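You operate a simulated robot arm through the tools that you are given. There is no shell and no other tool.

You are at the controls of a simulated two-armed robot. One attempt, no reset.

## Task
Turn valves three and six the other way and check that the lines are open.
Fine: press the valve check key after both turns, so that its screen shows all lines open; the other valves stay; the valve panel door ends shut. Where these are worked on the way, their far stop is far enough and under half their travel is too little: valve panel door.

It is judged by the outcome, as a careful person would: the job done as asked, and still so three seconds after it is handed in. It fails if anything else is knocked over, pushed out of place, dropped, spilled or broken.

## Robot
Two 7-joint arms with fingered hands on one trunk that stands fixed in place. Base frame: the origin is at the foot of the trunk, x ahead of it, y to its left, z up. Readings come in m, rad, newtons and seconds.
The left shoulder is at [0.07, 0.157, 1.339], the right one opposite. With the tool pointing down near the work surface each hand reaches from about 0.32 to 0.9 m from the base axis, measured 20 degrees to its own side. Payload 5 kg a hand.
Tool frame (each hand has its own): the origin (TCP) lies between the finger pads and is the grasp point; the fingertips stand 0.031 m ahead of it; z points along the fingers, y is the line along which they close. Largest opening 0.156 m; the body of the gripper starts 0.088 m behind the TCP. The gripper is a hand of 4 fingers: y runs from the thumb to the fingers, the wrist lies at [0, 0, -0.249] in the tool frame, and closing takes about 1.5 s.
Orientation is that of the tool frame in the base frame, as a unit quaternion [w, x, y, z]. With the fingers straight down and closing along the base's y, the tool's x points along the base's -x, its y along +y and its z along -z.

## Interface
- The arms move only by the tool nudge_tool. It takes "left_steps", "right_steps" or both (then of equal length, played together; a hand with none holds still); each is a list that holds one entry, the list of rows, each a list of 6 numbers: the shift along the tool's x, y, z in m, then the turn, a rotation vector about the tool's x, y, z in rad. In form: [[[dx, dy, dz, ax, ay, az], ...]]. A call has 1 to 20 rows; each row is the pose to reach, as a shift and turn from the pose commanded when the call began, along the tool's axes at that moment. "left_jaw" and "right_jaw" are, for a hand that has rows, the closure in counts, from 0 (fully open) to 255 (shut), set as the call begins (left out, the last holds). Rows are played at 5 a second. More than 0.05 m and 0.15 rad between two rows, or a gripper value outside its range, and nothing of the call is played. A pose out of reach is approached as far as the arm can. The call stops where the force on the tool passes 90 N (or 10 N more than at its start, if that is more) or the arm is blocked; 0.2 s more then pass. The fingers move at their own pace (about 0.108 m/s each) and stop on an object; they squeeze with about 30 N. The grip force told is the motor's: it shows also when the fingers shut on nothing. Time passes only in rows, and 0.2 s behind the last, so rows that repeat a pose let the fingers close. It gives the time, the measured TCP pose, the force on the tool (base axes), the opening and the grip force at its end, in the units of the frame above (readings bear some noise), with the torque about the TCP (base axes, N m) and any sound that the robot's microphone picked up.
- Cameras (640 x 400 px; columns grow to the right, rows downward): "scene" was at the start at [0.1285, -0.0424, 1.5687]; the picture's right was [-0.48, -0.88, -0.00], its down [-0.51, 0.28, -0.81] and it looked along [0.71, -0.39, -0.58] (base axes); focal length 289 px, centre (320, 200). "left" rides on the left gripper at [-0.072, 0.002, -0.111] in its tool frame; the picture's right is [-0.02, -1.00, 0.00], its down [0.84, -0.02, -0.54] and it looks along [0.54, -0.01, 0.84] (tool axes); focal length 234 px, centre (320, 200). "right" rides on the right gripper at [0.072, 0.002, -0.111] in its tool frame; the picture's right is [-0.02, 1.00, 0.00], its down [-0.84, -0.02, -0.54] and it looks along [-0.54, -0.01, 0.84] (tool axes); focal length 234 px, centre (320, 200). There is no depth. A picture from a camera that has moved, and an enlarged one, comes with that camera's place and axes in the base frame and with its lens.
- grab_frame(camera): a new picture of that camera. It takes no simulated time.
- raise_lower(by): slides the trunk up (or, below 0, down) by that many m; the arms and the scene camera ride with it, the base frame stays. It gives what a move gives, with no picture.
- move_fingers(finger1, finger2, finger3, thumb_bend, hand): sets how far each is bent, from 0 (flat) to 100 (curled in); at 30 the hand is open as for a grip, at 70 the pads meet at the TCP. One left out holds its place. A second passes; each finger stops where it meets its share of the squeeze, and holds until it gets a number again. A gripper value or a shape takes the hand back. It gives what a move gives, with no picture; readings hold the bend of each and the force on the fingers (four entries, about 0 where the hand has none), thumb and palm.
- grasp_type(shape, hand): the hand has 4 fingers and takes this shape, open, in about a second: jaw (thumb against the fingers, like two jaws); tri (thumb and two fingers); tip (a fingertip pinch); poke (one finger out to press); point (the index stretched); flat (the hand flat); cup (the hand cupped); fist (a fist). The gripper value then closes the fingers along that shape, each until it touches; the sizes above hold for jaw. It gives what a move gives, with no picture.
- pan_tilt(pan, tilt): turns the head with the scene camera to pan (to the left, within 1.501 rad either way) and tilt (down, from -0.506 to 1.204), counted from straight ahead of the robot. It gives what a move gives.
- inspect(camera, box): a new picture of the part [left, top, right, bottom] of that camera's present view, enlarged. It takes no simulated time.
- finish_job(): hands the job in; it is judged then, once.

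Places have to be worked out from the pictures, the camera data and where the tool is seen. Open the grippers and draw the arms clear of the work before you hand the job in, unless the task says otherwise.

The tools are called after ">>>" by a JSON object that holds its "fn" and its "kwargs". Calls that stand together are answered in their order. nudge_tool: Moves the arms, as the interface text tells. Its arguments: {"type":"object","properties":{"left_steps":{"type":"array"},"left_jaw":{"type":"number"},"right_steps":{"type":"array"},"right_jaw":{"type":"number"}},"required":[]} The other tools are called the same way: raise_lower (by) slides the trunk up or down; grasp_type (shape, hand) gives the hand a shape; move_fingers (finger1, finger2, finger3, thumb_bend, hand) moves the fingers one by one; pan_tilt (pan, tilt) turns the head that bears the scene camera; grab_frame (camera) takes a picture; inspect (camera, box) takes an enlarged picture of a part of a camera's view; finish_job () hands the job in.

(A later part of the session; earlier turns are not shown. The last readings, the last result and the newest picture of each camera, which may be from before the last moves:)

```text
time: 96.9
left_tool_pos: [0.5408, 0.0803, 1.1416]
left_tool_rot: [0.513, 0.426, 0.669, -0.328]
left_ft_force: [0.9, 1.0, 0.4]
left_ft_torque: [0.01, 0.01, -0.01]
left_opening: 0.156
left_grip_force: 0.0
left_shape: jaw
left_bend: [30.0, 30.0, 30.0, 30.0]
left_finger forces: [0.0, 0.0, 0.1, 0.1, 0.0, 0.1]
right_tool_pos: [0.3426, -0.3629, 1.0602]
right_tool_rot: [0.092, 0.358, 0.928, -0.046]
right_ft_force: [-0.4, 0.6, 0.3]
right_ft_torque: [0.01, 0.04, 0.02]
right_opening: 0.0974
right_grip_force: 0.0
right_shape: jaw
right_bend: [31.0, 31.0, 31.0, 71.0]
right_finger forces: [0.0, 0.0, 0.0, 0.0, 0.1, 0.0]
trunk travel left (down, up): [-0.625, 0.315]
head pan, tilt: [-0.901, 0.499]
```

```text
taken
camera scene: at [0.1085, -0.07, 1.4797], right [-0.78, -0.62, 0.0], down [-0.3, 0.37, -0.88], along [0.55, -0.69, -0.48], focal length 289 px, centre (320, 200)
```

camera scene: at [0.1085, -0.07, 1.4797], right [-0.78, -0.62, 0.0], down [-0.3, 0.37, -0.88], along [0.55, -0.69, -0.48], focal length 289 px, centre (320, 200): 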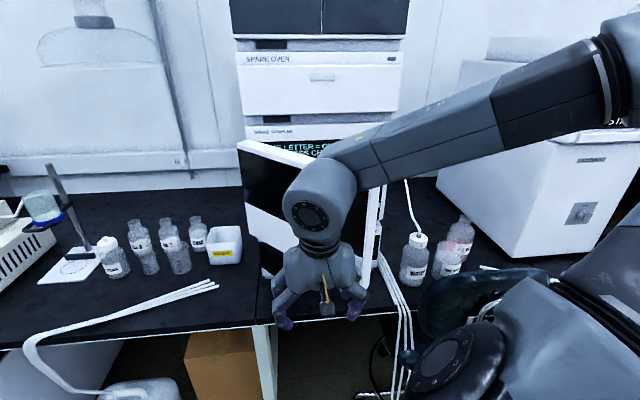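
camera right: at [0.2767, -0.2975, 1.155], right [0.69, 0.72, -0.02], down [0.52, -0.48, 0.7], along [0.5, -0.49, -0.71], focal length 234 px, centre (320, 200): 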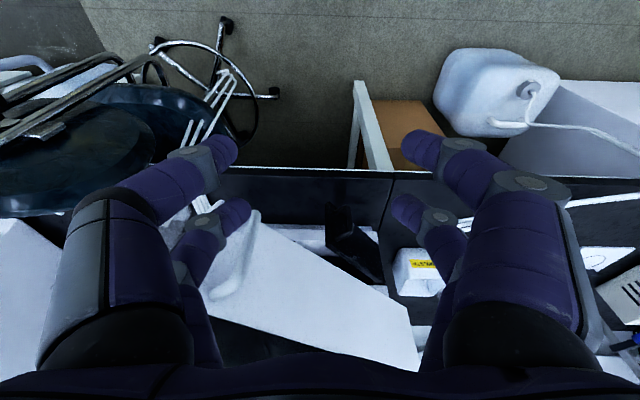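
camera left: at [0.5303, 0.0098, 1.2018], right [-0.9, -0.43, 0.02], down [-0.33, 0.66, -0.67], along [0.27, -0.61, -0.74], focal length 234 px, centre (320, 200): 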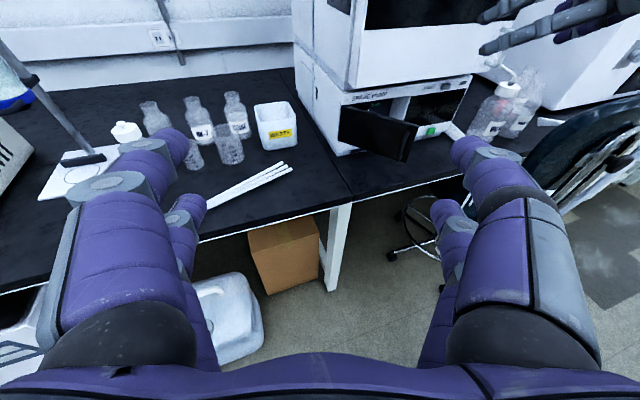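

The digits passed in front of the door's edge, so the door did not move. I close the hand and go around the edge: first right to r≈0.26, then in behind the door.

>>> {"fn": "nudge_tool", "kwargs": {"right_steps": [[[0.001, -0.04, -0.0044, 0, 0, 0], [0.002, -0.08, -0.0088, 0, 0, 0], [0.003, -0.12, -0.0132, 0, 0, 0], [0.004, -0.16, -0.0176, 0, 0, 0], [0.005, -0.2, -0.022, 0, 0, 0], [0.006, -0.2454, -0.0265, 0, 0, 0]]], "right_jaw": 255}}

>>> {"fn": "grab_frame", "kwargs": {"camera": "right"}}

>>> {"fn": "grab_frame", "kwargs": {"camera": "scene"}}

```text
time: 98.3
left_tool_pos: [0.5405, 0.0781, 1.1421]
left_tool_rot: [0.513, 0.427, 0.669, -0.327]
left_ft_force: [-0.3, 0.1, 0.1]
left_ft_torque: [-0.01, -0.03, 0.01]
left_opening: 0.1559
left_grip_force: 0.1
left_shape: jaw
left_bend: [30.0, 30.0, 30.0, 30.0]
left_finger forces: [0.0, 0.0, 0.0, 0.0, 0.0, 0.0]
right_tool_pos: [0.1996, -0.5127, 1.1256]
right_tool_rot: [0.09, 0.358, 0.928, -0.047]
right_ft_force: [-0.4, -0.9, 0.5]
right_ft_torque: [-0.01, -0.04, -0.01]
right_opening: 0.0
right_grip_force: 30.3
right_shape: jaw
right_bend: [70.0, 70.0, 70.0, 70.0]
right_finger forces: [0.0, 0.1, 0.0, 0.0, 0.1, 0.0]
right hand out of reach, approached as far as the arm can: row 1, 2, 3, 5, 6
trunk travel left (down, up): [-0.625, 0.315]
head pan, tilt: [-0.901, 0.499]
```

```text
taken
camera right: at [0.1333, -0.448, 1.2208], right [0.69, 0.72, -0.02], down [0.52, -0.48, 0.7], along [0.5, -0.49, -0.71], focal length 234 px, centre (320, 200)
```

right: 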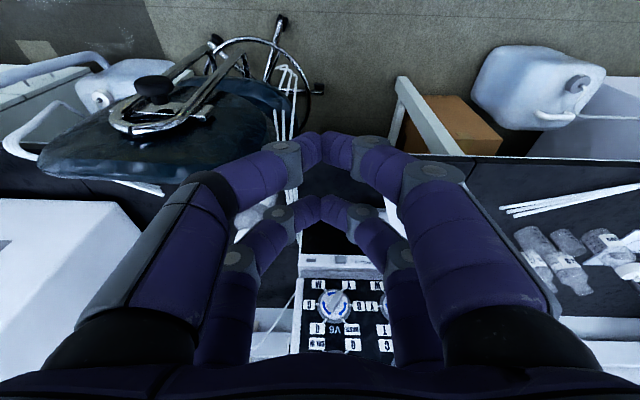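

```text
taken
camera scene: at [0.1067, -0.0716, 1.4797], right [-0.78, -0.62, 0.0], down [-0.3, 0.38, -0.88], along [0.55, -0.69, -0.48], focal length 289 px, centre (320, 200)
```

scene: 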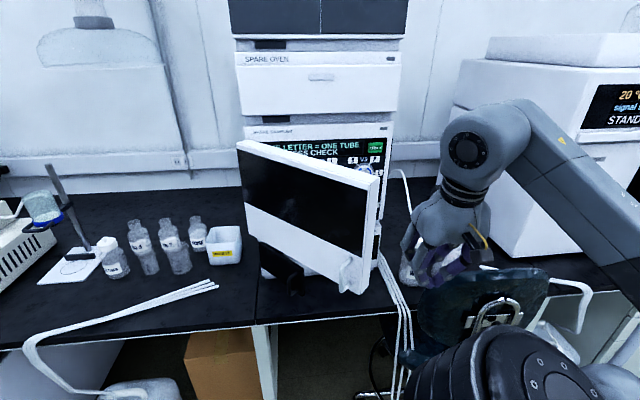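

The panel with a valve labelled V6 is now visible below the hand. I enlarge both views of it.

>>> {"fn": "inspect", "kwargs": {"camera": "right", "box": [240, 230, 440, 370]}}

>>> {"fn": "inspect", "kwargs": {"camera": "scene", "box": [230, 110, 420, 300]}}

```text
2.86 times, centred on (340, 300) of right
camera zoom: at [0.1333, -0.448, 1.2208], right [0.69, 0.72, -0.02], down [0.52, -0.48, 0.7], along [0.5, -0.49, -0.71], focal length 669 px, centre (263, -86)
```

zoom: 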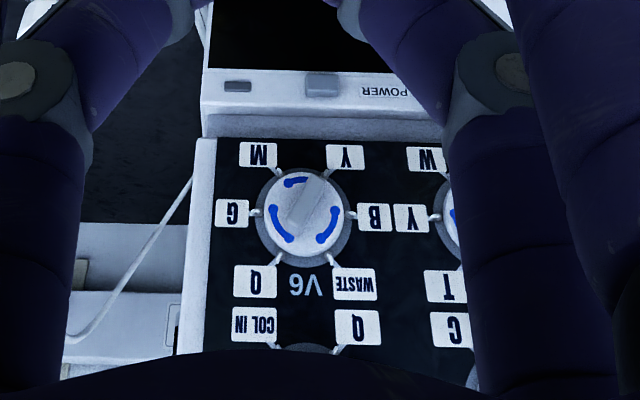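

```text
2.11 times, centred on (325, 205) of scene
camera zoom: at [0.1067, -0.0716, 1.4797], right [-0.78, -0.62, 0.0], down [-0.3, 0.38, -0.88], along [0.55, -0.69, -0.48], focal length 609 px, centre (310, 190)
```

zoom: 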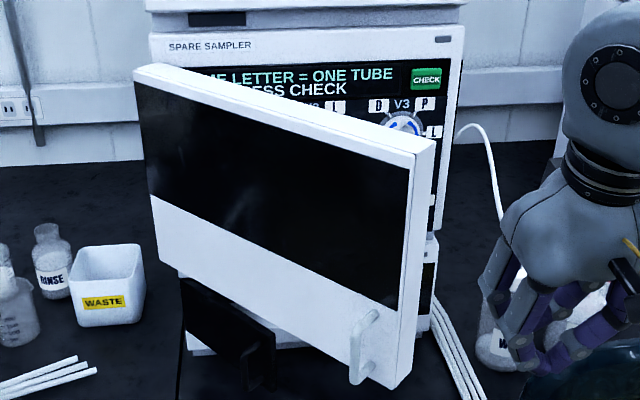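

The panel has six rotary valves (V3 top right, V6 bottom right), each with a ridge-handled knob, plus the CHECK key and a screen. I now go in behind the door's edge so as to push it wide open from inside.

>>> {"fn": "nudge_tool", "kwargs": {"right_steps": [[[-0.02, -0.02, 0.005, 0, 0, 0], [-0.05, -0.034, 0.012, 0, 0, 0], [-0.085, -0.0417, 0.021, 0, 0, 0], [-0.122, -0.0417, 0.03, 0, 0, 0], [-0.1596, -0.0417, 0.0391, 0, 0, 0]]]}}

>>> {"fn": "grab_frame", "kwargs": {"camera": "right"}}

>>> {"fn": "grab_frame", "kwargs": {"camera": "scene"}}

```text
time: 99.5
left_tool_pos: [0.5432, 0.0782, 1.1417]
left_tool_rot: [0.513, 0.426, 0.67, -0.327]
left_ft_force: [-0.1, 0.4, 0.1]
left_ft_torque: [-0.03, 0.03, -0.04]
left_opening: 0.1557
left_grip_force: 0.1
left_shape: jaw
left_bend: [30.0, 30.0, 30.0, 30.0]
left_finger forces: [0.1, 0.0, 0.0, 0.0, 0.0, 0.0]
right_tool_pos: [0.298, -0.6542, 1.1201]
right_tool_rot: [0.091, 0.358, 0.928, -0.046]
right_ft_force: [0.0, -0.8, 0.2]
right_ft_torque: [0.05, 0.0, 0.02]
right_opening: 0.0
right_grip_force: 29.9
right_shape: jaw
right_bend: [70.0, 70.0, 70.0, 70.0]
right_finger forces: [0.0, 0.0, 0.1, 0.0, 0.0, 0.0]
trunk travel left (down, up): [-0.625, 0.315]
head pan, tilt: [-0.901, 0.499]
```

```text
taken
camera right: at [0.232, -0.5893, 1.2168], right [0.69, 0.72, -0.02], down [0.52, -0.48, 0.7], along [0.5, -0.49, -0.71], focal length 234 px, centre (320, 200)
```

right: 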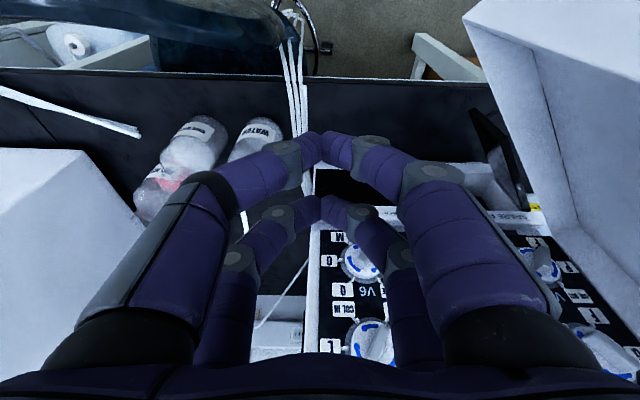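

```text
taken
camera scene: at [0.1098, -0.0727, 1.4794], right [-0.78, -0.62, 0.0], down [-0.3, 0.38, -0.88], along [0.54, -0.69, -0.48], focal length 289 px, centre (320, 200)
```

scene: 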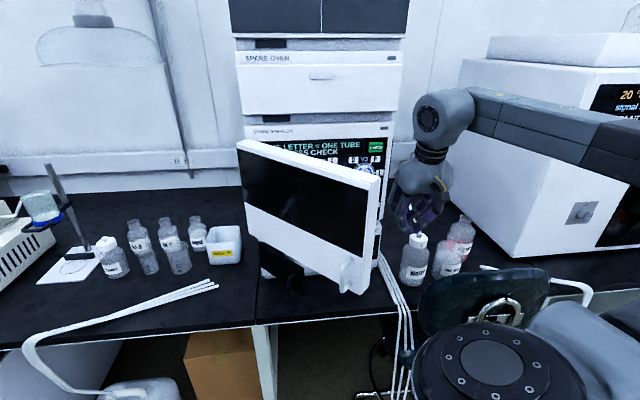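

The hand is now behind the door (r=0.252, n=0.673). I sweep left in small steps, pushing the door open from its inner face.

>>> {"fn": "nudge_tool", "kwargs": {"right_steps": [[[-0.0015, 0.03, -0.0004, 0, 0, 0], [-0.003, 0.06, -0.0007, 0, 0, 0], [-0.0045, 0.09, -0.0011, 0, 0, 0], [-0.006, 0.12, -0.0015, 0, 0, 0], [-0.0075, 0.15, -0.0019, 0, 0, 0], [-0.009, 0.18, -0.0022, 0, 0, 0]]]}}

>>> {"fn": "grab_frame", "kwargs": {"camera": "right"}}

>>> {"fn": "grab_frame", "kwargs": {"camera": "scene"}}

```text
time: 100.9
left_tool_pos: [0.5421, 0.0796, 1.1409]
left_tool_rot: [0.513, 0.425, 0.67, -0.327]
left_ft_force: [-0.3, 0.2, -0.6]
left_ft_torque: [-0.05, 0.01, 0.01]
left_opening: 0.156
left_grip_force: 0.0
left_shape: jaw
left_bend: [30.0, 30.0, 30.0, 30.0]
left_finger forces: [0.1, 0.0, 0.0, 0.0, 0.1, 0.0]
right_tool_pos: [0.4262, -0.5232, 1.1236]
right_tool_rot: [0.091, 0.358, 0.928, -0.046]
right_ft_force: [0.2, 0.5, 0.4]
right_ft_torque: [-0.02, 0.01, -0.01]
right_opening: 0.0
right_grip_force: 30.2
right_shape: jaw
right_bend: [70.0, 70.0, 70.0, 70.0]
right_finger forces: [0.0, 0.1, 0.0, 0.0, 0.0, 0.0]
trunk travel left (down, up): [-0.625, 0.315]
head pan, tilt: [-0.901, 0.499]
```

```text
taken
camera right: at [0.3609, -0.4589, 1.2193], right [0.69, 0.72, -0.02], down [0.52, -0.48, 0.7], along [0.5, -0.49, -0.71], focal length 234 px, centre (320, 200)
```

right: 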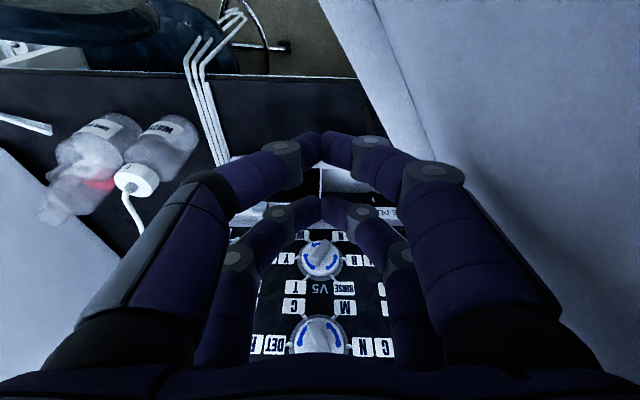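

```text
taken
camera scene: at [0.1107, -0.0709, 1.4795], right [-0.78, -0.62, 0.0], down [-0.3, 0.37, -0.88], along [0.54, -0.69, -0.48], focal length 289 px, centre (320, 200)
```

scene: 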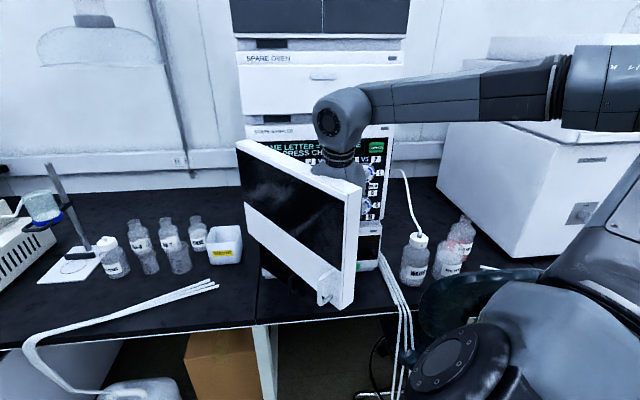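

Door is at about 60° now and moves freely. I continue the sweep to about r=-0.10.

>>> {"fn": "nudge_tool", "kwargs": {"right_steps": [[[-0.0015, 0.03, -0.0004, 0, 0, 0], [-0.003, 0.06, -0.0007, 0, 0, 0], [-0.0045, 0.09, -0.0011, 0, 0, 0], [-0.006, 0.12, -0.0015, 0, 0, 0], [-0.0075, 0.145, -0.0019, 0, 0, 0], [-0.009, 0.17, -0.0022, 0, 0, 0]]]}}

>>> {"fn": "grab_frame", "kwargs": {"camera": "right"}}

>>> {"fn": "grab_frame", "kwargs": {"camera": "scene"}}

```text
time: 102.3
left_tool_pos: [0.5427, 0.0794, 1.1411]
left_tool_rot: [0.513, 0.425, 0.67, -0.327]
left_ft_force: [0.5, -0.4, -0.3]
left_ft_torque: [-0.02, -0.01, -0.02]
left_opening: 0.1559
left_grip_force: 0.0
left_shape: jaw
left_bend: [30.0, 30.0, 30.0, 30.0]
left_finger forces: [0.0, 0.0, 0.0, 0.1, 0.0, 0.0]
right_tool_pos: [0.543, -0.4035, 1.1238]
right_tool_rot: [0.092, 0.357, 0.928, -0.047]
right_ft_force: [0.8, 0.5, 0.7]
right_ft_torque: [-0.04, 0.04, 0.01]
right_opening: 0.0
right_grip_force: 30.4
right_shape: jaw
right_bend: [70.0, 70.0, 70.0, 70.0]
right_finger forces: [0.1, 0.0, 0.1, 0.0, 0.1, 0.0]
trunk travel left (down, up): [-0.625, 0.315]
head pan, tilt: [-0.901, 0.499]
```

```text
taken
camera right: at [0.4775, -0.339, 1.2182], right [0.69, 0.72, -0.02], down [0.52, -0.48, 0.7], along [0.5, -0.49, -0.71], focal length 234 px, centre (320, 200)
```

right: 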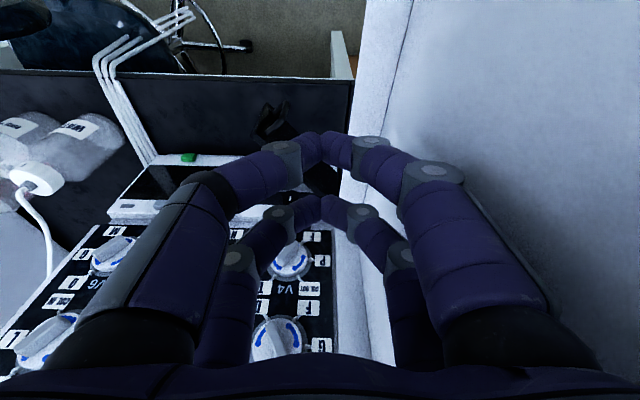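

```text
taken
camera scene: at [0.1092, -0.0706, 1.4796], right [-0.78, -0.62, 0.0], down [-0.3, 0.37, -0.88], along [0.55, -0.69, -0.48], focal length 289 px, centre (320, 200)
```

scene: 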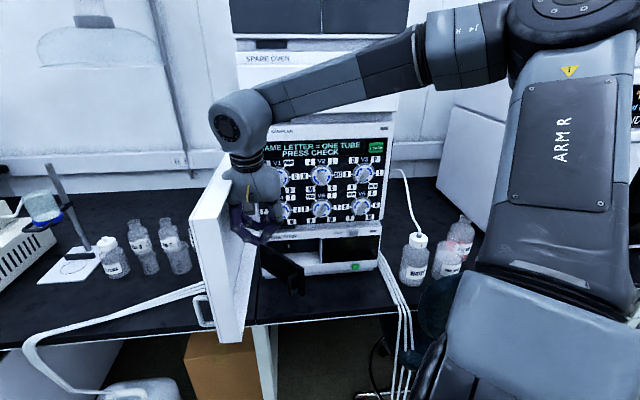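

The door is open past 90°, and all six valves with the CHECK key are in view. I draw the hand back to the right so I can look at the whole panel.

>>> {"fn": "nudge_tool", "kwargs": {"right_steps": [[[0.009, -0.04, -0.001, 0, 0, 0], [0.018, -0.08, -0.002, 0, 0, 0], [0.027, -0.12, -0.003, 0, 0, 0], [0.036, -0.16, -0.004, 0, 0, 0], [0.045, -0.2, -0.005, 0, 0, 0], [0.054, -0.24, -0.006, 0, 0, 0], [0.063, -0.2773, -0.0068, 0, 0, 0]]]}}

>>> {"fn": "pan_tilt", "kwargs": {"pan": -0.8, "tilt": 0.4}}

>>> {"fn": "grab_frame", "kwargs": {"camera": "scene"}}

>>> {"fn": "grab_frame", "kwargs": {"camera": "right"}}

```text
time: 103.9
left_tool_pos: [0.5395, 0.0771, 1.143]
left_tool_rot: [0.514, 0.426, 0.669, -0.326]
left_ft_force: [-0.3, 0.3, 1.3]
left_ft_torque: [0.02, -0.01, 0.06]
left_opening: 0.1554
left_grip_force: 0.1
left_shape: jaw
left_bend: [30.0, 30.0, 30.0, 30.0]
left_finger forces: [0.0, 0.0, 0.0, 0.1, 0.1, 0.1]
right_tool_pos: [0.3072, -0.568, 1.1211]
right_tool_rot: [0.091, 0.358, 0.928, -0.046]
right_ft_force: [-0.6, 0.1, -0.1]
right_ft_torque: [0.02, -0.02, 0.01]
right_opening: 0.0
right_grip_force: 30.2
right_shape: jaw
right_bend: [70.0, 70.0, 70.0, 70.0]
right_finger forces: [0.0, 0.0, 0.0, 0.0, 0.1, 0.1]
trunk travel left (down, up): [-0.625, 0.315]
head pan, tilt: [-0.901, 0.499]
```

```text
time: 104.6
left_tool_pos: [0.5413, 0.0787, 1.1426]
left_tool_rot: [0.514, 0.425, 0.67, -0.326]
left_ft_force: [-0.1, -0.1, -0.3]
left_ft_torque: [0.0, -0.04, 0.0]
left_opening: 0.1558
left_grip_force: 0.0
left_shape: jaw
left_bend: [30.0, 30.0, 30.0, 30.0]
left_finger forces: [0.0, 0.0, 0.0, 0.0, 0.0, 0.1]
right_tool_pos: [0.3094, -0.5664, 1.1221]
right_tool_rot: [0.091, 0.357, 0.928, -0.047]
right_ft_force: [-0.3, -0.2, 0.9]
right_ft_torque: [-0.01, 0.04, -0.01]
right_opening: 0.0
right_grip_force: 30.1
right_shape: jaw
right_bend: [70.0, 70.0, 70.0, 70.0]
right_finger forces: [0.1, 0.0, 0.0, 0.0, 0.0, 0.1]
trunk travel left (down, up): [-0.625, 0.315]
head pan, tilt: [-0.799, 0.4]
```

```text
taken
camera scene: at [0.1163, -0.0666, 1.4888], right [-0.72, -0.7, 0.0], down [-0.27, 0.28, -0.92], along [0.64, -0.66, -0.39], focal length 289 px, centre (320, 200)
```

scene: 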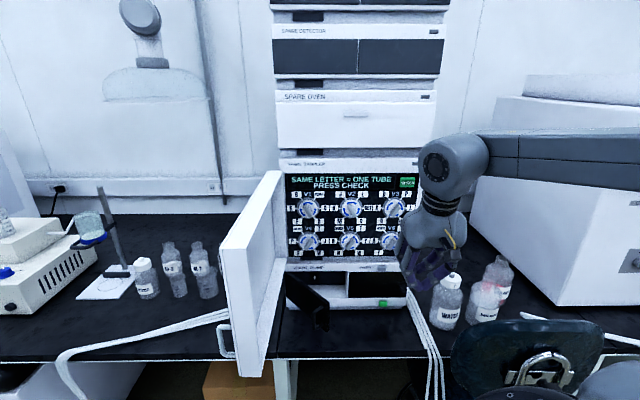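

```text
taken
camera right: at [0.2438, -0.501, 1.2172], right [0.69, 0.72, -0.02], down [0.52, -0.48, 0.7], along [0.5, -0.49, -0.71], focal length 234 px, centre (320, 200)
```

right: 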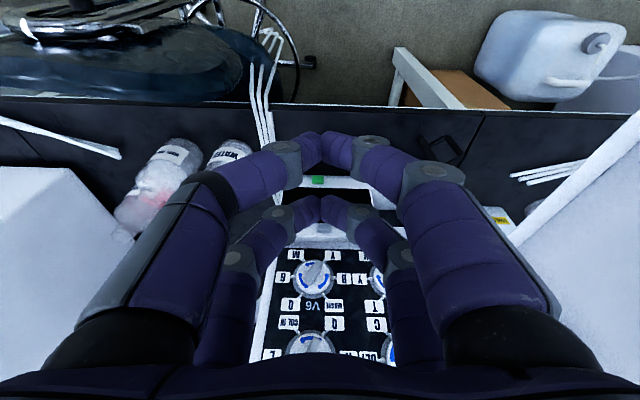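

I enlarge the panel to read the valves' present positions.

>>> {"fn": "inspect", "kwargs": {"camera": "scene", "box": [280, 165, 425, 265]}}

>>> {"fn": "inspect", "kwargs": {"camera": "scene", "box": [370, 170, 430, 260]}}

>>> {"fn": "inspect", "kwargs": {"camera": "right", "box": [250, 230, 410, 360]}}

```text
4.00 times, centred on (352, 215) of scene
camera zoom: at [0.1163, -0.0666, 1.4888], right [-0.72, -0.7, 0.0], down [-0.27, 0.28, -0.92], along [0.64, -0.66, -0.39], focal length 1157 px, centre (190, 140)
```

zoom: 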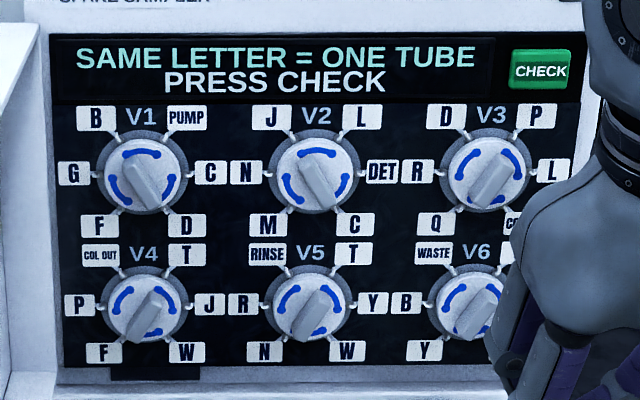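

```text
4.44 times, centred on (400, 215) of scene
camera zoom: at [0.1163, -0.0666, 1.4888], right [-0.72, -0.7, 0.0], down [-0.27, 0.28, -0.92], along [0.64, -0.66, -0.39], focal length 1286 px, centre (-36, 133)
```

zoom: 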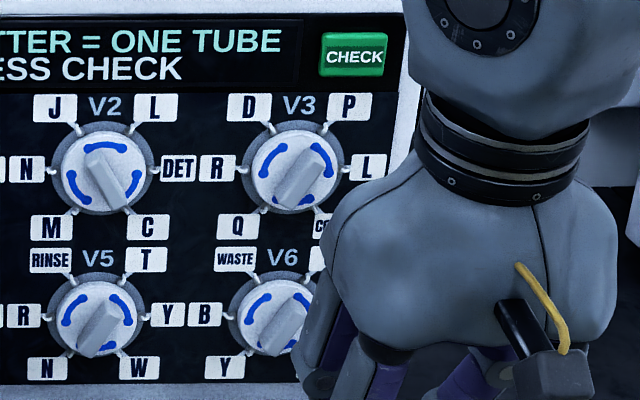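

```text
3.08 times, centred on (330, 295) of right
camera zoom: at [0.2438, -0.501, 1.2172], right [0.69, 0.72, -0.02], down [0.52, -0.48, 0.7], along [0.5, -0.49, -0.71], focal length 720 px, centre (289, -92)
```

zoom: 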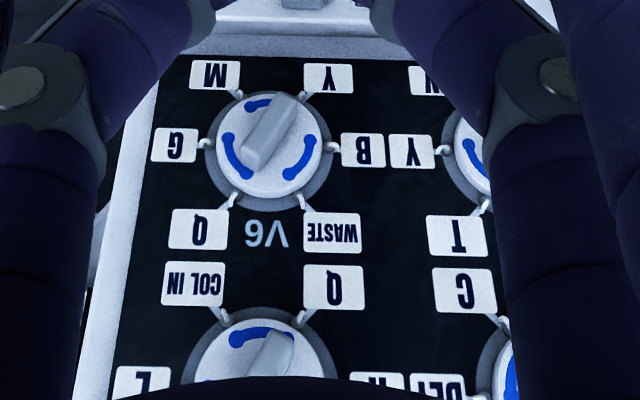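

I read V1, V2 with ridge "\" and V3–V6 with ridge "/"; turning V3 and V6 the other way means rotating each 60° counter-clockwise. I place V3 at about (n 0.887, r 0.188, z 1.142), V6 at (n 0.887, r 0.186, z 1.031), CHECK at (r 0.22, z 1.22). I bring the right hand up level in front of V3.

>>> {"fn": "nudge_tool", "kwargs": {"right_steps": [[[-0.0133, -0.0013, 0.0004, 0, -0.11, 0], [-0.0265, -0.0025, 0.0008, 0, -0.22, 0], [-0.0398, -0.0038, 0.0013, 0, -0.33, 0], [-0.053, -0.005, 0.0017, 0, -0.44, 0], [-0.0663, -0.0063, 0.0021, 0, -0.55, 0], [-0.0795, -0.0076, 0.0025, 0, -0.66, 0], [-0.0928, -0.0088, 0.0029, 0, -0.77, 0], [-0.106, -0.0101, 0.0034, 0, -0.88, 0], [-0.1193, -0.0113, 0.0038, 0, -0.99, 0], [-0.1325, -0.0126, 0.0042, 0, -1.1, 0]]], "right_jaw": 170}}

>>> {"fn": "grab_frame", "kwargs": {"camera": "right"}}

>>> {"fn": "grab_frame", "kwargs": {"camera": "scene"}}

```text
time: 106.8
left_tool_pos: [0.5403, 0.0764, 1.1422]
left_tool_rot: [0.514, 0.425, 0.67, -0.326]
left_ft_force: [-0.6, 0.0, -0.3]
left_ft_torque: [-0.01, 0.01, 0.02]
left_opening: 0.1558
left_grip_force: 0.0
left_shape: jaw
left_bend: [30.0, 30.0, 30.0, 30.0]
left_finger forces: [0.1, 0.0, 0.1, 0.1, 0.0, 0.0]
right_tool_pos: [0.3995, -0.6644, 1.1457]
right_tool_rot: [0.563, 0.281, 0.743, -0.226]
right_ft_force: [0.4, -0.2, 0.0]
right_ft_torque: [0.01, -0.01, 0.03]
right_opening: 0.0514
right_grip_force: 0.0
right_shape: jaw
right_bend: [74.0, 74.0, 74.0, 70.0]
right_finger forces: [0.0, 0.0, 0.0, 0.1, 0.1, 0.1]
trunk travel left (down, up): [-0.625, 0.315]
head pan, tilt: [-0.799, 0.4]
```

```text
taken
camera right: at [0.3073, -0.5793, 1.1066], right [0.68, 0.74, 0.0], down [-0.23, 0.2, 0.95], along [0.7, -0.65, 0.3], focal length 234 px, centre (320, 200)
```

right: 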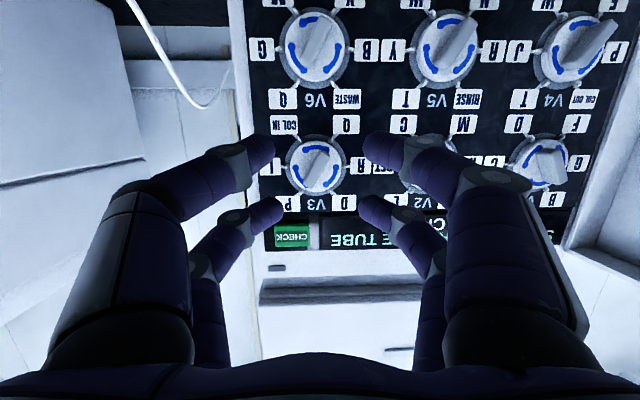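

```text
taken
camera scene: at [0.1162, -0.0677, 1.4889], right [-0.72, -0.7, 0.0], down [-0.27, 0.28, -0.92], along [0.64, -0.66, -0.39], focal length 289 px, centre (320, 200)
```

scene: 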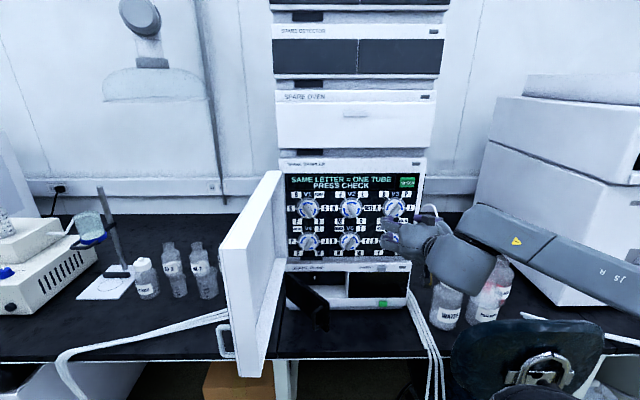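

The hand is level in front of V3 (15° down, in reach). I enlarge the wrist view of V3 to measure the ridge's angle and place.

>>> {"fn": "inspect", "kwargs": {"camera": "right", "box": [240, 110, 400, 220]}}

>>> {"fn": "inspect", "kwargs": {"camera": "scene", "box": [360, 165, 440, 265]}}

```text
3.64 times, centred on (320, 165) of right
camera zoom: at [0.3073, -0.5793, 1.1066], right [0.68, 0.74, 0.0], down [-0.23, 0.2, 0.95], along [0.7, -0.65, 0.3], focal length 852 px, centre (320, 327)
```

zoom: 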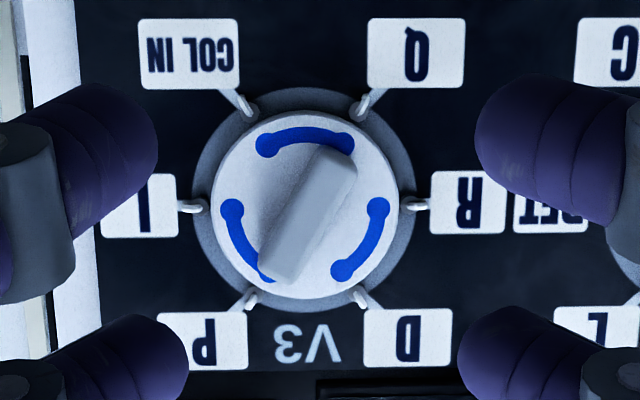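

```text
4.00 times, centred on (400, 215) of scene
camera zoom: at [0.1162, -0.0677, 1.4889], right [-0.72, -0.7, 0.0], down [-0.27, 0.28, -0.92], along [0.64, -0.66, -0.39], focal length 1157 px, centre (0, 140)
```

zoom: 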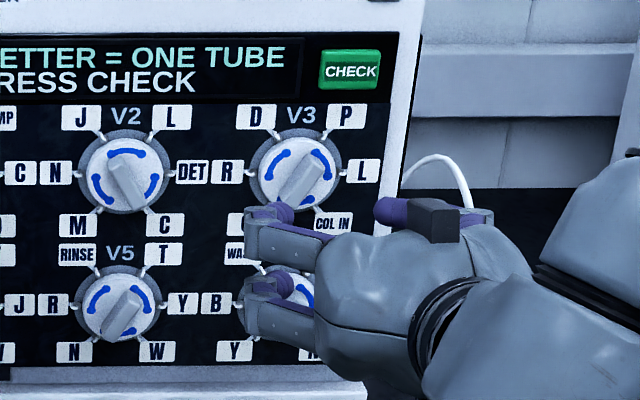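

The ridge is about 36 mm long and 13 mm wide at 60° ("/"). The jaw's digit pairs are too far apart for it, so I try the fingertip-pinch shape and look at it.

>>> {"fn": "grasp_type", "kwargs": {"hand": "right", "shape": "tip"}}

>>> {"fn": "grab_frame", "kwargs": {"camera": "right"}}

>>> {"fn": "inspect", "kwargs": {"camera": "scene", "box": [360, 165, 480, 265]}}

```text
time: 107.7
left_tool_pos: [0.5418, 0.0782, 1.1417]
left_tool_rot: [0.513, 0.426, 0.67, -0.327]
left_ft_force: [-0.3, -0.4, 0.1]
left_ft_torque: [0.0, 0.01, -0.01]
left_opening: 0.1555
left_grip_force: 0.1
left_shape: jaw
left_bend: [30.0, 30.0, 30.0, 30.0]
left_finger forces: [0.1, 0.0, 0.0, 0.0, 0.0, 0.0]
right_tool_pos: [0.3999, -0.6637, 1.1468]
right_tool_rot: [0.562, 0.281, 0.744, -0.226]
right_ft_force: [0.6, 0.3, 0.0]
right_ft_torque: [-0.01, -0.01, 0.04]
right_opening: 0.1561
right_grip_force: 0.1
right_shape: tip
right_bend: [30.0, 30.0, 30.0, 30.0]
right_finger forces: [0.0, 0.0, 0.0, 0.1, 0.1, 0.0]
trunk travel left (down, up): [-0.625, 0.315]
head pan, tilt: [-0.799, 0.4]
```

```text
taken
camera right: at [0.307, -0.5788, 1.1071], right [0.68, 0.74, 0.0], down [-0.22, 0.2, 0.95], along [0.7, -0.65, 0.3], focal length 234 px, centre (320, 200)
```

right: 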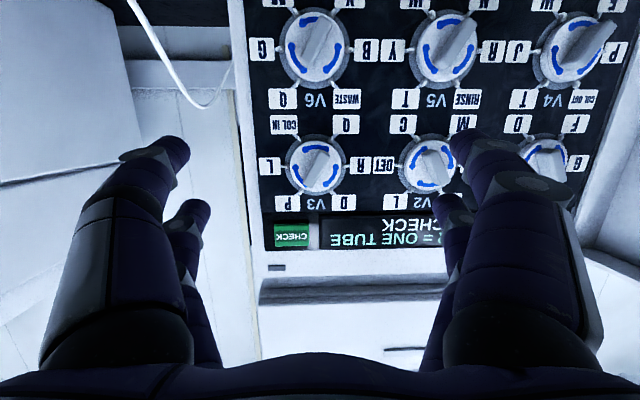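

```text
4.00 times, centred on (420, 215) of scene
camera zoom: at [0.116, -0.0668, 1.4888], right [-0.72, -0.7, 0.0], down [-0.27, 0.28, -0.92], along [0.64, -0.66, -0.39], focal length 1157 px, centre (-80, 140)
```

zoom: 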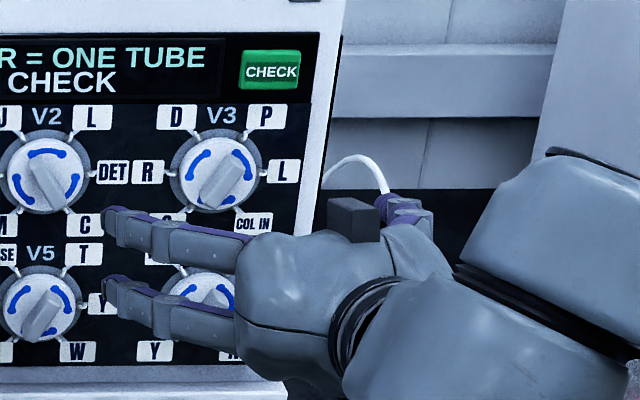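

The pinch shape starts open; I close it in free air to see which digits meet and where.

>>> {"fn": "nudge_tool", "kwargs": {"right_steps": [[[0, 0, 0, 0, 0, 0], [0, 0, 0, 0, 0, 0], [0, 0, 0, 0, 0, 0], [0, 0, 0, 0, 0, 0], [0, 0, 0, 0, 0, 0], [0, 0, 0, 0, 0, 0], [0, 0, 0, 0, 0, 0]]], "right_jaw": 255}}

>>> {"fn": "grab_frame", "kwargs": {"camera": "right"}}

>>> {"fn": "inspect", "kwargs": {"camera": "scene", "box": [360, 165, 480, 265]}}

```text
time: 109.3
left_tool_pos: [0.5416, 0.0787, 1.1432]
left_tool_rot: [0.513, 0.426, 0.669, -0.327]
left_ft_force: [0.1, 0.1, 0.3]
left_ft_torque: [0.03, 0.01, 0.01]
left_opening: 0.1558
left_grip_force: 0.1
left_shape: jaw
left_bend: [30.0, 30.0, 30.0, 30.0]
left_finger forces: [0.0, 0.1, 0.1, 0.0, 0.0, 0.0]
right_tool_pos: [0.3991, -0.6638, 1.1468]
right_tool_rot: [0.562, 0.281, 0.744, -0.227]
right_ft_force: [0.6, 0.5, 0.9]
right_ft_torque: [0.02, 0.0, -0.01]
right_opening: 0.0001
right_grip_force: 30.3
right_shape: tip
right_bend: [70.0, 70.0, 70.0, 70.0]
right_finger forces: [0.0, 0.0, 0.0, 0.1, 0.1, 0.1]
trunk travel left (down, up): [-0.625, 0.315]
head pan, tilt: [-0.799, 0.4]
```

```text
taken
camera right: at [0.307, -0.5788, 1.107], right [0.68, 0.74, 0.0], down [-0.23, 0.2, 0.95], along [0.7, -0.65, 0.3], focal length 234 px, centre (320, 200)
```

right: 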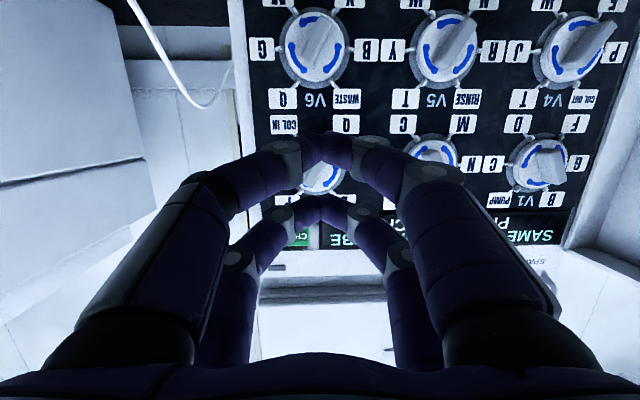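

```text
4.00 times, centred on (420, 215) of scene
camera zoom: at [0.116, -0.0668, 1.4888], right [-0.72, -0.7, 0.0], down [-0.27, 0.28, -0.92], along [0.64, -0.66, -0.39], focal length 1157 px, centre (-80, 140)
```

zoom: 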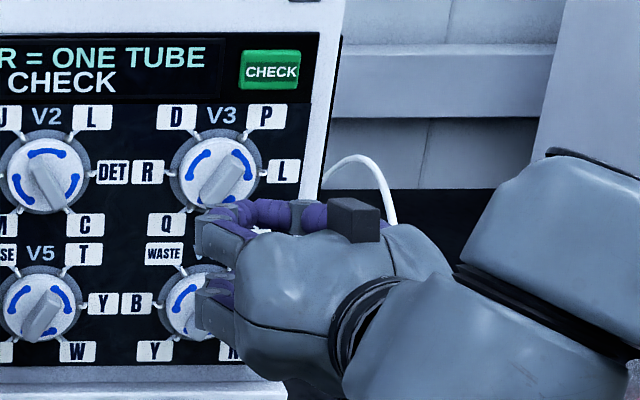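

All four digits close in this shape too. I try single-finger control to find which digits oppose each other: I open finger 1 only and look.

>>> {"fn": "move_fingers", "kwargs": {"hand": "right", "finger1": 30, "finger2": 50}}

>>> {"fn": "grab_frame", "kwargs": {"camera": "right"}}

```text
time: 110.3
left_tool_pos: [0.5423, 0.0783, 1.1422]
left_tool_rot: [0.513, 0.426, 0.669, -0.327]
left_ft_force: [-0.7, 0.4, -1.1]
left_ft_torque: [-0.01, 0.01, 0.03]
left_opening: 0.1553
left_grip_force: 0.0
left_shape: jaw
left_bend: [30.0, 30.0, 30.0, 30.0]
left_finger forces: [0.0, 0.1, 0.0, 0.0, 0.0, 0.0]
right_tool_pos: [0.4005, -0.6634, 1.1465]
right_tool_rot: [0.562, 0.281, 0.744, -0.226]
right_ft_force: [-0.1, -0.5, -0.2]
right_ft_torque: [-0.04, 0.01, 0.01]
right_opening: 0.049
right_grip_force: 0.1
right_shape: fingers
right_bend: [30.0, 50.0, 76.0, 77.0]
right_finger forces: [0.0, 0.1, 0.0, 0.0, 0.0, 0.0]
trunk travel left (down, up): [-0.625, 0.315]
head pan, tilt: [-0.799, 0.4]
```

```text
taken
camera right: at [0.307, -0.5788, 1.107], right [0.68, 0.74, 0.0], down [-0.23, 0.2, 0.95], along [0.7, -0.65, 0.3], focal length 234 px, centre (320, 200)
```

right: 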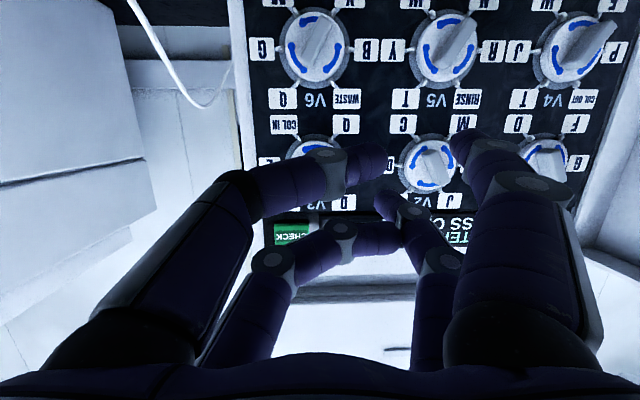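

Finger 1 is the lower-left digit and finger 2 the upper-left one. I open the thumb to see which of the right-hand digits it is.

>>> {"fn": "move_fingers", "kwargs": {"hand": "right", "thumb_bend": 30, "finger3": 70, "finger2": 70}}

>>> {"fn": "grab_frame", "kwargs": {"camera": "right"}}

```text
time: 111.3
left_tool_pos: [0.5405, 0.0786, 1.1428]
left_tool_rot: [0.514, 0.426, 0.669, -0.327]
left_ft_force: [-0.2, -0.1, -0.4]
left_ft_torque: [0.01, 0.0, -0.02]
left_opening: 0.1558
left_grip_force: 0.1
left_shape: jaw
left_bend: [30.0, 30.0, 30.0, 30.0]
left_finger forces: [0.0, 0.0, 0.0, 0.0, 0.0, 0.0]
right_tool_pos: [0.3999, -0.6647, 1.1465]
right_tool_rot: [0.563, 0.281, 0.744, -0.227]
right_ft_force: [-0.4, 0.3, -0.8]
right_ft_torque: [0.0, 0.0, -0.02]
right_opening: 0.1596
right_grip_force: 0.1
right_shape: fingers
right_bend: [30.0, 70.0, 70.0, 30.0]
right_finger forces: [0.0, 0.0, 0.0, 0.1, 0.1, 0.1]
trunk travel left (down, up): [-0.625, 0.315]
head pan, tilt: [-0.799, 0.4]
```

```text
taken
camera right: at [0.307, -0.5788, 1.107], right [0.68, 0.74, 0.0], down [-0.23, 0.2, 0.95], along [0.7, -0.65, 0.3], focal length 234 px, centre (320, 200)
```

right: 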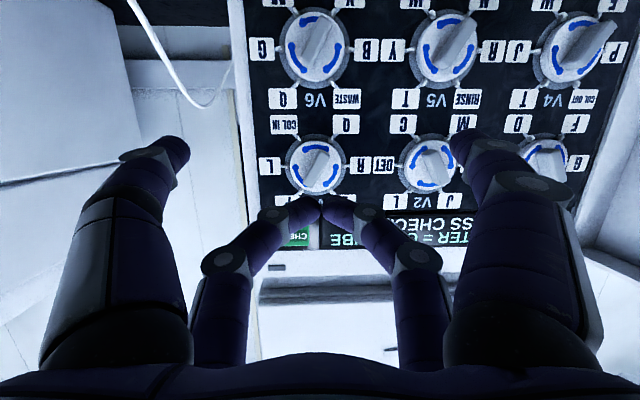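

Fingers 2 and 3 form the upper pair; I can pinch the ridge with just those two and leave the others open. I set them to a ~4 cm gap.

>>> {"fn": "move_fingers", "kwargs": {"hand": "right", "finger2": 60, "finger3": 60, "finger1": 30, "thumb_bend": 30}}

>>> {"fn": "nudge_tool", "kwargs": {"right_steps": [[[0.0022, 0.0018, 0.0063, -0.0342, -0.0063, 0.126], [0.0044, 0.0037, 0.0127, -0.0683, -0.0126, 0.2521], [0.0066, 0.0055, 0.019, -0.1025, -0.0188, 0.3782], [0.0088, 0.0073, 0.0253, -0.1366, -0.0251, 0.5042]]]}}

>>> {"fn": "grab_frame", "kwargs": {"camera": "right"}}

>>> {"fn": "inspect", "kwargs": {"camera": "scene", "box": [360, 165, 480, 265]}}

```text
time: 112.3
left_tool_pos: [0.5413, 0.0781, 1.1427]
left_tool_rot: [0.513, 0.426, 0.67, -0.326]
left_ft_force: [-0.5, -0.7, 0.8]
left_ft_torque: [-0.01, 0.01, 0.01]
left_opening: 0.1556
left_grip_force: 0.1
left_shape: jaw
left_bend: [30.0, 30.0, 30.0, 30.0]
left_finger forces: [0.0, 0.1, 0.0, 0.0, 0.0, 0.2]
right_tool_pos: [0.3989, -0.6639, 1.145]
right_tool_rot: [0.562, 0.281, 0.744, -0.227]
right_ft_force: [0.0, -0.2, 0.1]
right_ft_torque: [-0.01, 0.02, 0.03]
right_opening: 0.1596
right_grip_force: 0.1
right_shape: fingers
right_bend: [30.0, 60.0, 60.0, 30.0]
right_finger forces: [0.1, 0.1, 0.0, 0.0, 0.0, 0.0]
trunk travel left (down, up): [-0.625, 0.315]
head pan, tilt: [-0.799, 0.4]
```

```text
time: 113.3
left_tool_pos: [0.5412, 0.0783, 1.1429]
left_tool_rot: [0.514, 0.425, 0.67, -0.326]
left_ft_force: [-0.7, 0.1, -0.1]
left_ft_torque: [0.01, 0.02, 0.03]
left_opening: 0.156
left_grip_force: 0.0
left_shape: jaw
left_bend: [30.0, 30.0, 30.0, 30.0]
left_finger forces: [0.0, 0.0, 0.1, 0.0, 0.0, 0.0]
right_tool_pos: [0.4205, -0.6744, 1.131]
right_tool_rot: [0.628, 0.417, 0.656, -0.031]
right_ft_force: [-0.8, -0.3, 0.9]
right_ft_torque: [-0.01, -0.02, 0.03]
right_opening: 0.1597
right_grip_force: 0.0
right_shape: fingers
right_bend: [30.0, 60.0, 60.0, 30.0]
right_finger forces: [0.1, 0.0, 0.0, 0.0, 0.0, 0.0]
trunk travel left (down, up): [-0.625, 0.315]
head pan, tilt: [-0.799, 0.4]
```

```text
taken
camera right: at [0.3427, -0.5745, 1.0949], right [0.58, 0.64, 0.5], down [-0.56, -0.13, 0.82], along [0.59, -0.76, 0.28], focal length 234 px, centre (320, 200)
```

right: 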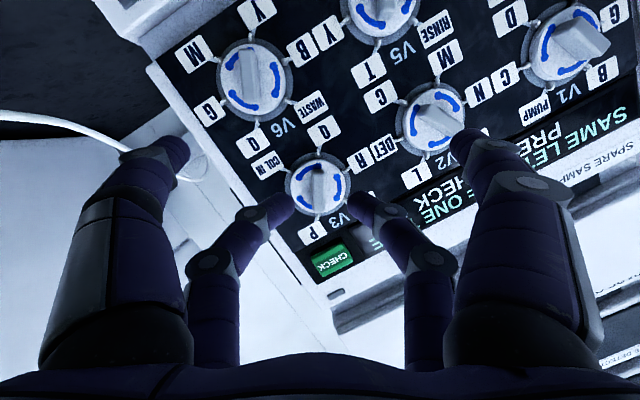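

```text
4.00 times, centred on (420, 215) of scene
camera zoom: at [0.1161, -0.0676, 1.4888], right [-0.72, -0.7, 0.0], down [-0.27, 0.28, -0.92], along [0.64, -0.66, -0.39], focal length 1157 px, centre (-80, 140)
```

zoom: 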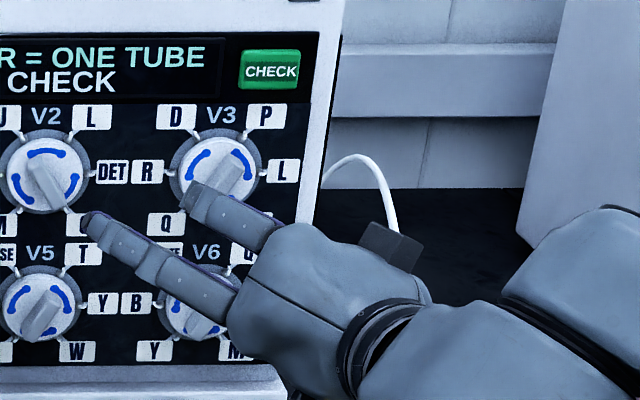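

The ridge now lines up with the closing plane, midway between digits 2 and 3. To keep clear of the white tube on the right and of V2, I curl the thumb in and bring finger 1 closer.

>>> {"fn": "move_fingers", "kwargs": {"hand": "right", "finger1": 40, "thumb_bend": 100}}

>>> {"fn": "grab_frame", "kwargs": {"camera": "right"}}

>>> {"fn": "inspect", "kwargs": {"camera": "scene", "box": [360, 165, 480, 265]}}

```text
time: 114.3
left_tool_pos: [0.5417, 0.0777, 1.1424]
left_tool_rot: [0.513, 0.426, 0.67, -0.327]
left_ft_force: [0.8, 0.1, -1.0]
left_ft_torque: [-0.02, -0.02, -0.01]
left_opening: 0.1558
left_grip_force: 0.1
left_shape: jaw
left_bend: [30.0, 30.0, 30.0, 30.0]
left_finger forces: [0.1, 0.0, 0.1, 0.1, 0.0, 0.0]
right_tool_pos: [0.4201, -0.674, 1.1305]
right_tool_rot: [0.628, 0.415, 0.657, -0.032]
right_ft_force: [0.1, 0.2, 1.0]
right_ft_torque: [0.01, 0.01, -0.06]
right_opening: 0.049
right_grip_force: 0.1
right_shape: fingers
right_bend: [40.0, 60.0, 60.0, 100.0]
right_finger forces: [0.0, 0.0, 0.0, 0.0, 0.1, 0.0]
trunk travel left (down, up): [-0.625, 0.315]
head pan, tilt: [-0.799, 0.4]
```

```text
taken
camera right: at [0.3425, -0.5742, 1.095], right [0.58, 0.64, 0.5], down [-0.56, -0.13, 0.82], along [0.59, -0.76, 0.28], focal length 234 px, centre (320, 200)
```

right: 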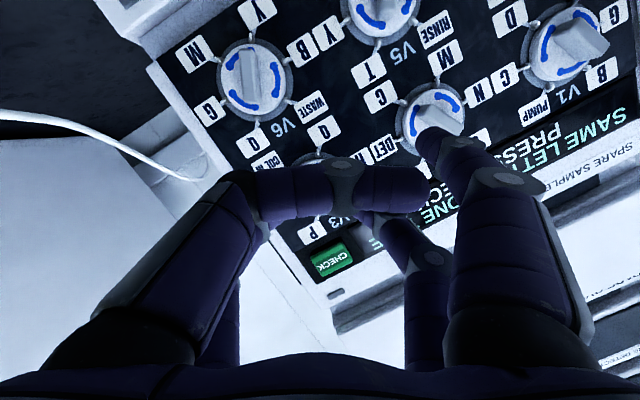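

```text
4.00 times, centred on (420, 215) of scene
camera zoom: at [0.116, -0.067, 1.4888], right [-0.72, -0.7, 0.0], down [-0.27, 0.28, -0.92], along [0.64, -0.66, -0.39], focal length 1157 px, centre (-80, 140)
```

zoom: 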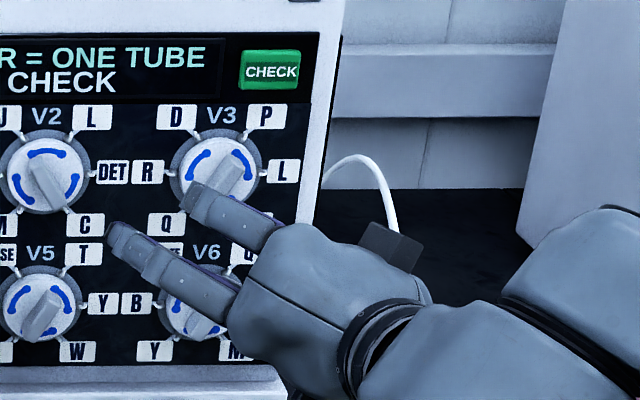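

The thumb is folded back out of the way. I advance 7 cm so the two digits straddle V3's ridge.

>>> {"fn": "nudge_tool", "kwargs": {"right_steps": [[[-0.0053, -0.0005, 0.0169, 0, 0, 0], [-0.0107, -0.001, 0.0337, 0, 0, 0], [-0.016, -0.0016, 0.0506, 0, 0, 0], [-0.0213, -0.0021, 0.0674, 0, 0, 0]]]}}

>>> {"fn": "grab_frame", "kwargs": {"camera": "right"}}

>>> {"fn": "inspect", "kwargs": {"camera": "scene", "box": [360, 165, 480, 265]}}

```text
time: 115.5
left_tool_pos: [0.5339, 0.0859, 1.1465]
left_tool_rot: [0.517, 0.426, 0.667, -0.325]
left_ft_force: [0.3, -1.0, 1.2]
left_ft_torque: [0.06, 0.05, 0.03]
left_opening: 0.156
left_grip_force: 0.0
left_shape: jaw
left_bend: [30.0, 30.0, 30.0, 30.0]
left_finger forces: [0.1, 0.0, 0.0, 0.0, 0.0, 0.0]
right_tool_pos: [0.4624, -0.7134, 1.1331]
right_tool_rot: [0.625, 0.416, 0.659, -0.027]
right_ft_force: [-53.6, 32.8, 2.7]
right_ft_torque: [-0.4, -0.51, -1.55]
right_opening: 0.0489
right_grip_force: 36.5
right_shape: fingers
right_bend: [40.0, 59.0, 74.0, 100.0]
right_finger forces: [0.0, 20.8, 52.1, 0.0, 0.0, 0.0]
trunk travel left (down, up): [-0.625, 0.315]
head pan, tilt: [-0.799, 0.4]
stopped in row 4 (right hand): the force on the tool passed its limit at 93 N (the readings are from after the stop); the commanded pose is now the measured one
```

```text
taken
camera right: at [0.3842, -0.613, 1.0986], right [0.58, 0.64, 0.51], down [-0.56, -0.14, 0.82], along [0.59, -0.76, 0.27], focal length 234 px, centre (320, 200)
```

right: 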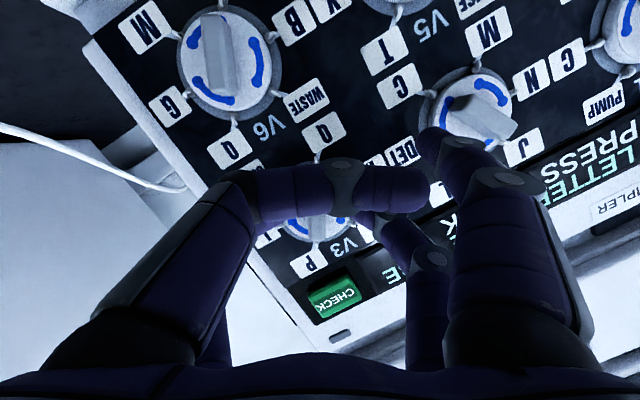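

```text
4.00 times, centred on (420, 215) of scene
camera zoom: at [0.104, -0.0604, 1.4906], right [-0.72, -0.7, 0.0], down [-0.26, 0.28, -0.92], along [0.64, -0.66, -0.38], focal length 1157 px, centre (-80, 140)
```

zoom: 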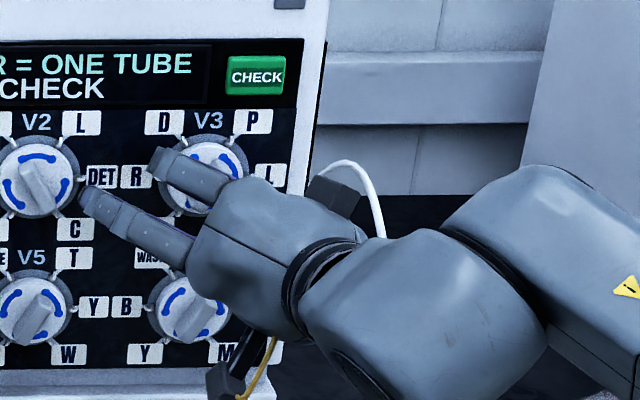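

The tips met resistance (finger 3 at 52 N) about 15 mm short of where I expected. I back off 2 cm and unfold the thumb part way so the camera can see the ridge between the digits.

>>> {"fn": "nudge_tool", "kwargs": {"right_steps": [[[0.0026, 0.0005, -0.0096, 0, 0, 0], [0.0052, 0.001, -0.0193, 0, 0, 0]]]}}

>>> {"fn": "move_fingers", "kwargs": {"hand": "right", "thumb_bend": 45, "finger1": 45, "finger2": 60, "finger3": 60}}

>>> {"fn": "grab_frame", "kwargs": {"camera": "right"}}

>>> {"fn": "inspect", "kwargs": {"camera": "right", "box": [240, 140, 400, 250]}}

```text
time: 116.1
left_tool_pos: [0.5442, 0.0805, 1.1414]
left_tool_rot: [0.514, 0.425, 0.67, -0.326]
left_ft_force: [-0.4, -0.3, 0.1]
left_ft_torque: [-0.01, -0.03, 0.02]
left_opening: 0.1558
left_grip_force: 0.1
left_shape: jaw
left_bend: [30.0, 30.0, 30.0, 30.0]
left_finger forces: [0.0, 0.0, 0.0, 0.0, 0.0, 0.1]
right_tool_pos: [0.4606, -0.705, 1.1264]
right_tool_rot: [0.623, 0.416, 0.662, -0.028]
right_ft_force: [-1.1, 0.3, -0.4]
right_ft_torque: [0.01, 0.0, 0.02]
right_opening: 0.0489
right_grip_force: 0.0
right_shape: fingers
right_bend: [40.0, 60.0, 60.0, 100.0]
right_finger forces: [0.1, 0.0, 0.0, 0.0, 0.0, 0.0]
trunk travel left (down, up): [-0.625, 0.315]
head pan, tilt: [-0.799, 0.4]
```

```text
time: 117.1
left_tool_pos: [0.5429, 0.0808, 1.1413]
left_tool_rot: [0.513, 0.426, 0.67, -0.327]
left_ft_force: [0.7, 0.4, -0.8]
left_ft_torque: [-0.01, -0.01, -0.03]
left_opening: 0.1558
left_grip_force: 0.1
left_shape: jaw
left_bend: [30.0, 30.0, 30.0, 30.0]
left_finger forces: [0.0, 0.1, 0.0, 0.0, 0.1, 0.1]
right_tool_pos: [0.4579, -0.7055, 1.1267]
right_tool_rot: [0.623, 0.417, 0.661, -0.028]
right_ft_force: [0.7, -0.4, -0.8]
right_ft_torque: [0.04, 0.0, -0.02]
right_opening: 0.1011
right_grip_force: 0.0
right_shape: fingers
right_bend: [45.0, 60.0, 60.0, 45.0]
right_finger forces: [0.0, 0.0, 0.0, 0.1, 0.0, 0.0]
trunk travel left (down, up): [-0.625, 0.315]
head pan, tilt: [-0.799, 0.4]
```

```text
taken
camera right: at [0.3793, -0.6052, 1.0925], right [0.58, 0.64, 0.5], down [-0.55, -0.14, 0.82], along [0.6, -0.76, 0.27], focal length 234 px, centre (320, 200)
```

right: 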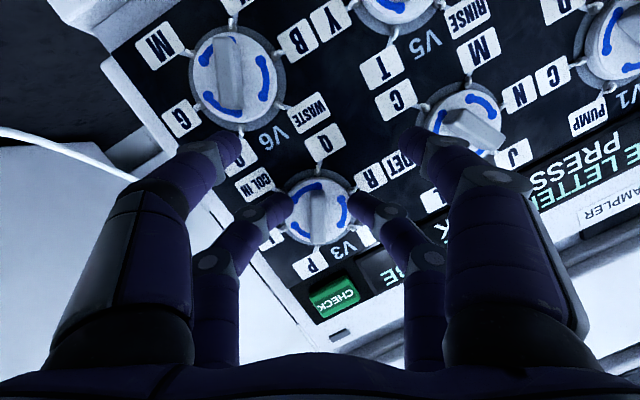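

```text
3.64 times, centred on (320, 195) of right
camera zoom: at [0.3793, -0.6052, 1.0925], right [0.58, 0.64, 0.5], down [-0.55, -0.14, 0.82], along [0.6, -0.76, 0.27], focal length 852 px, centre (320, 218)
```

zoom: 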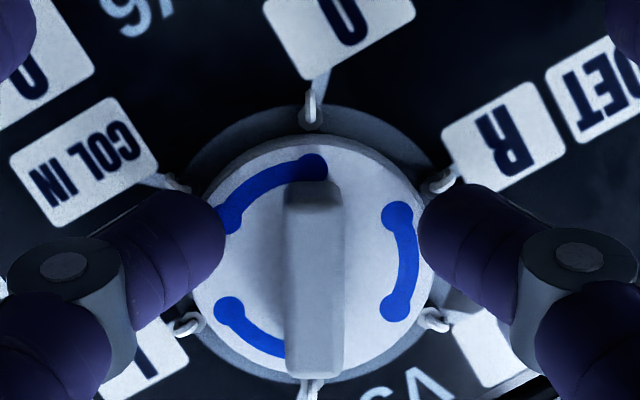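

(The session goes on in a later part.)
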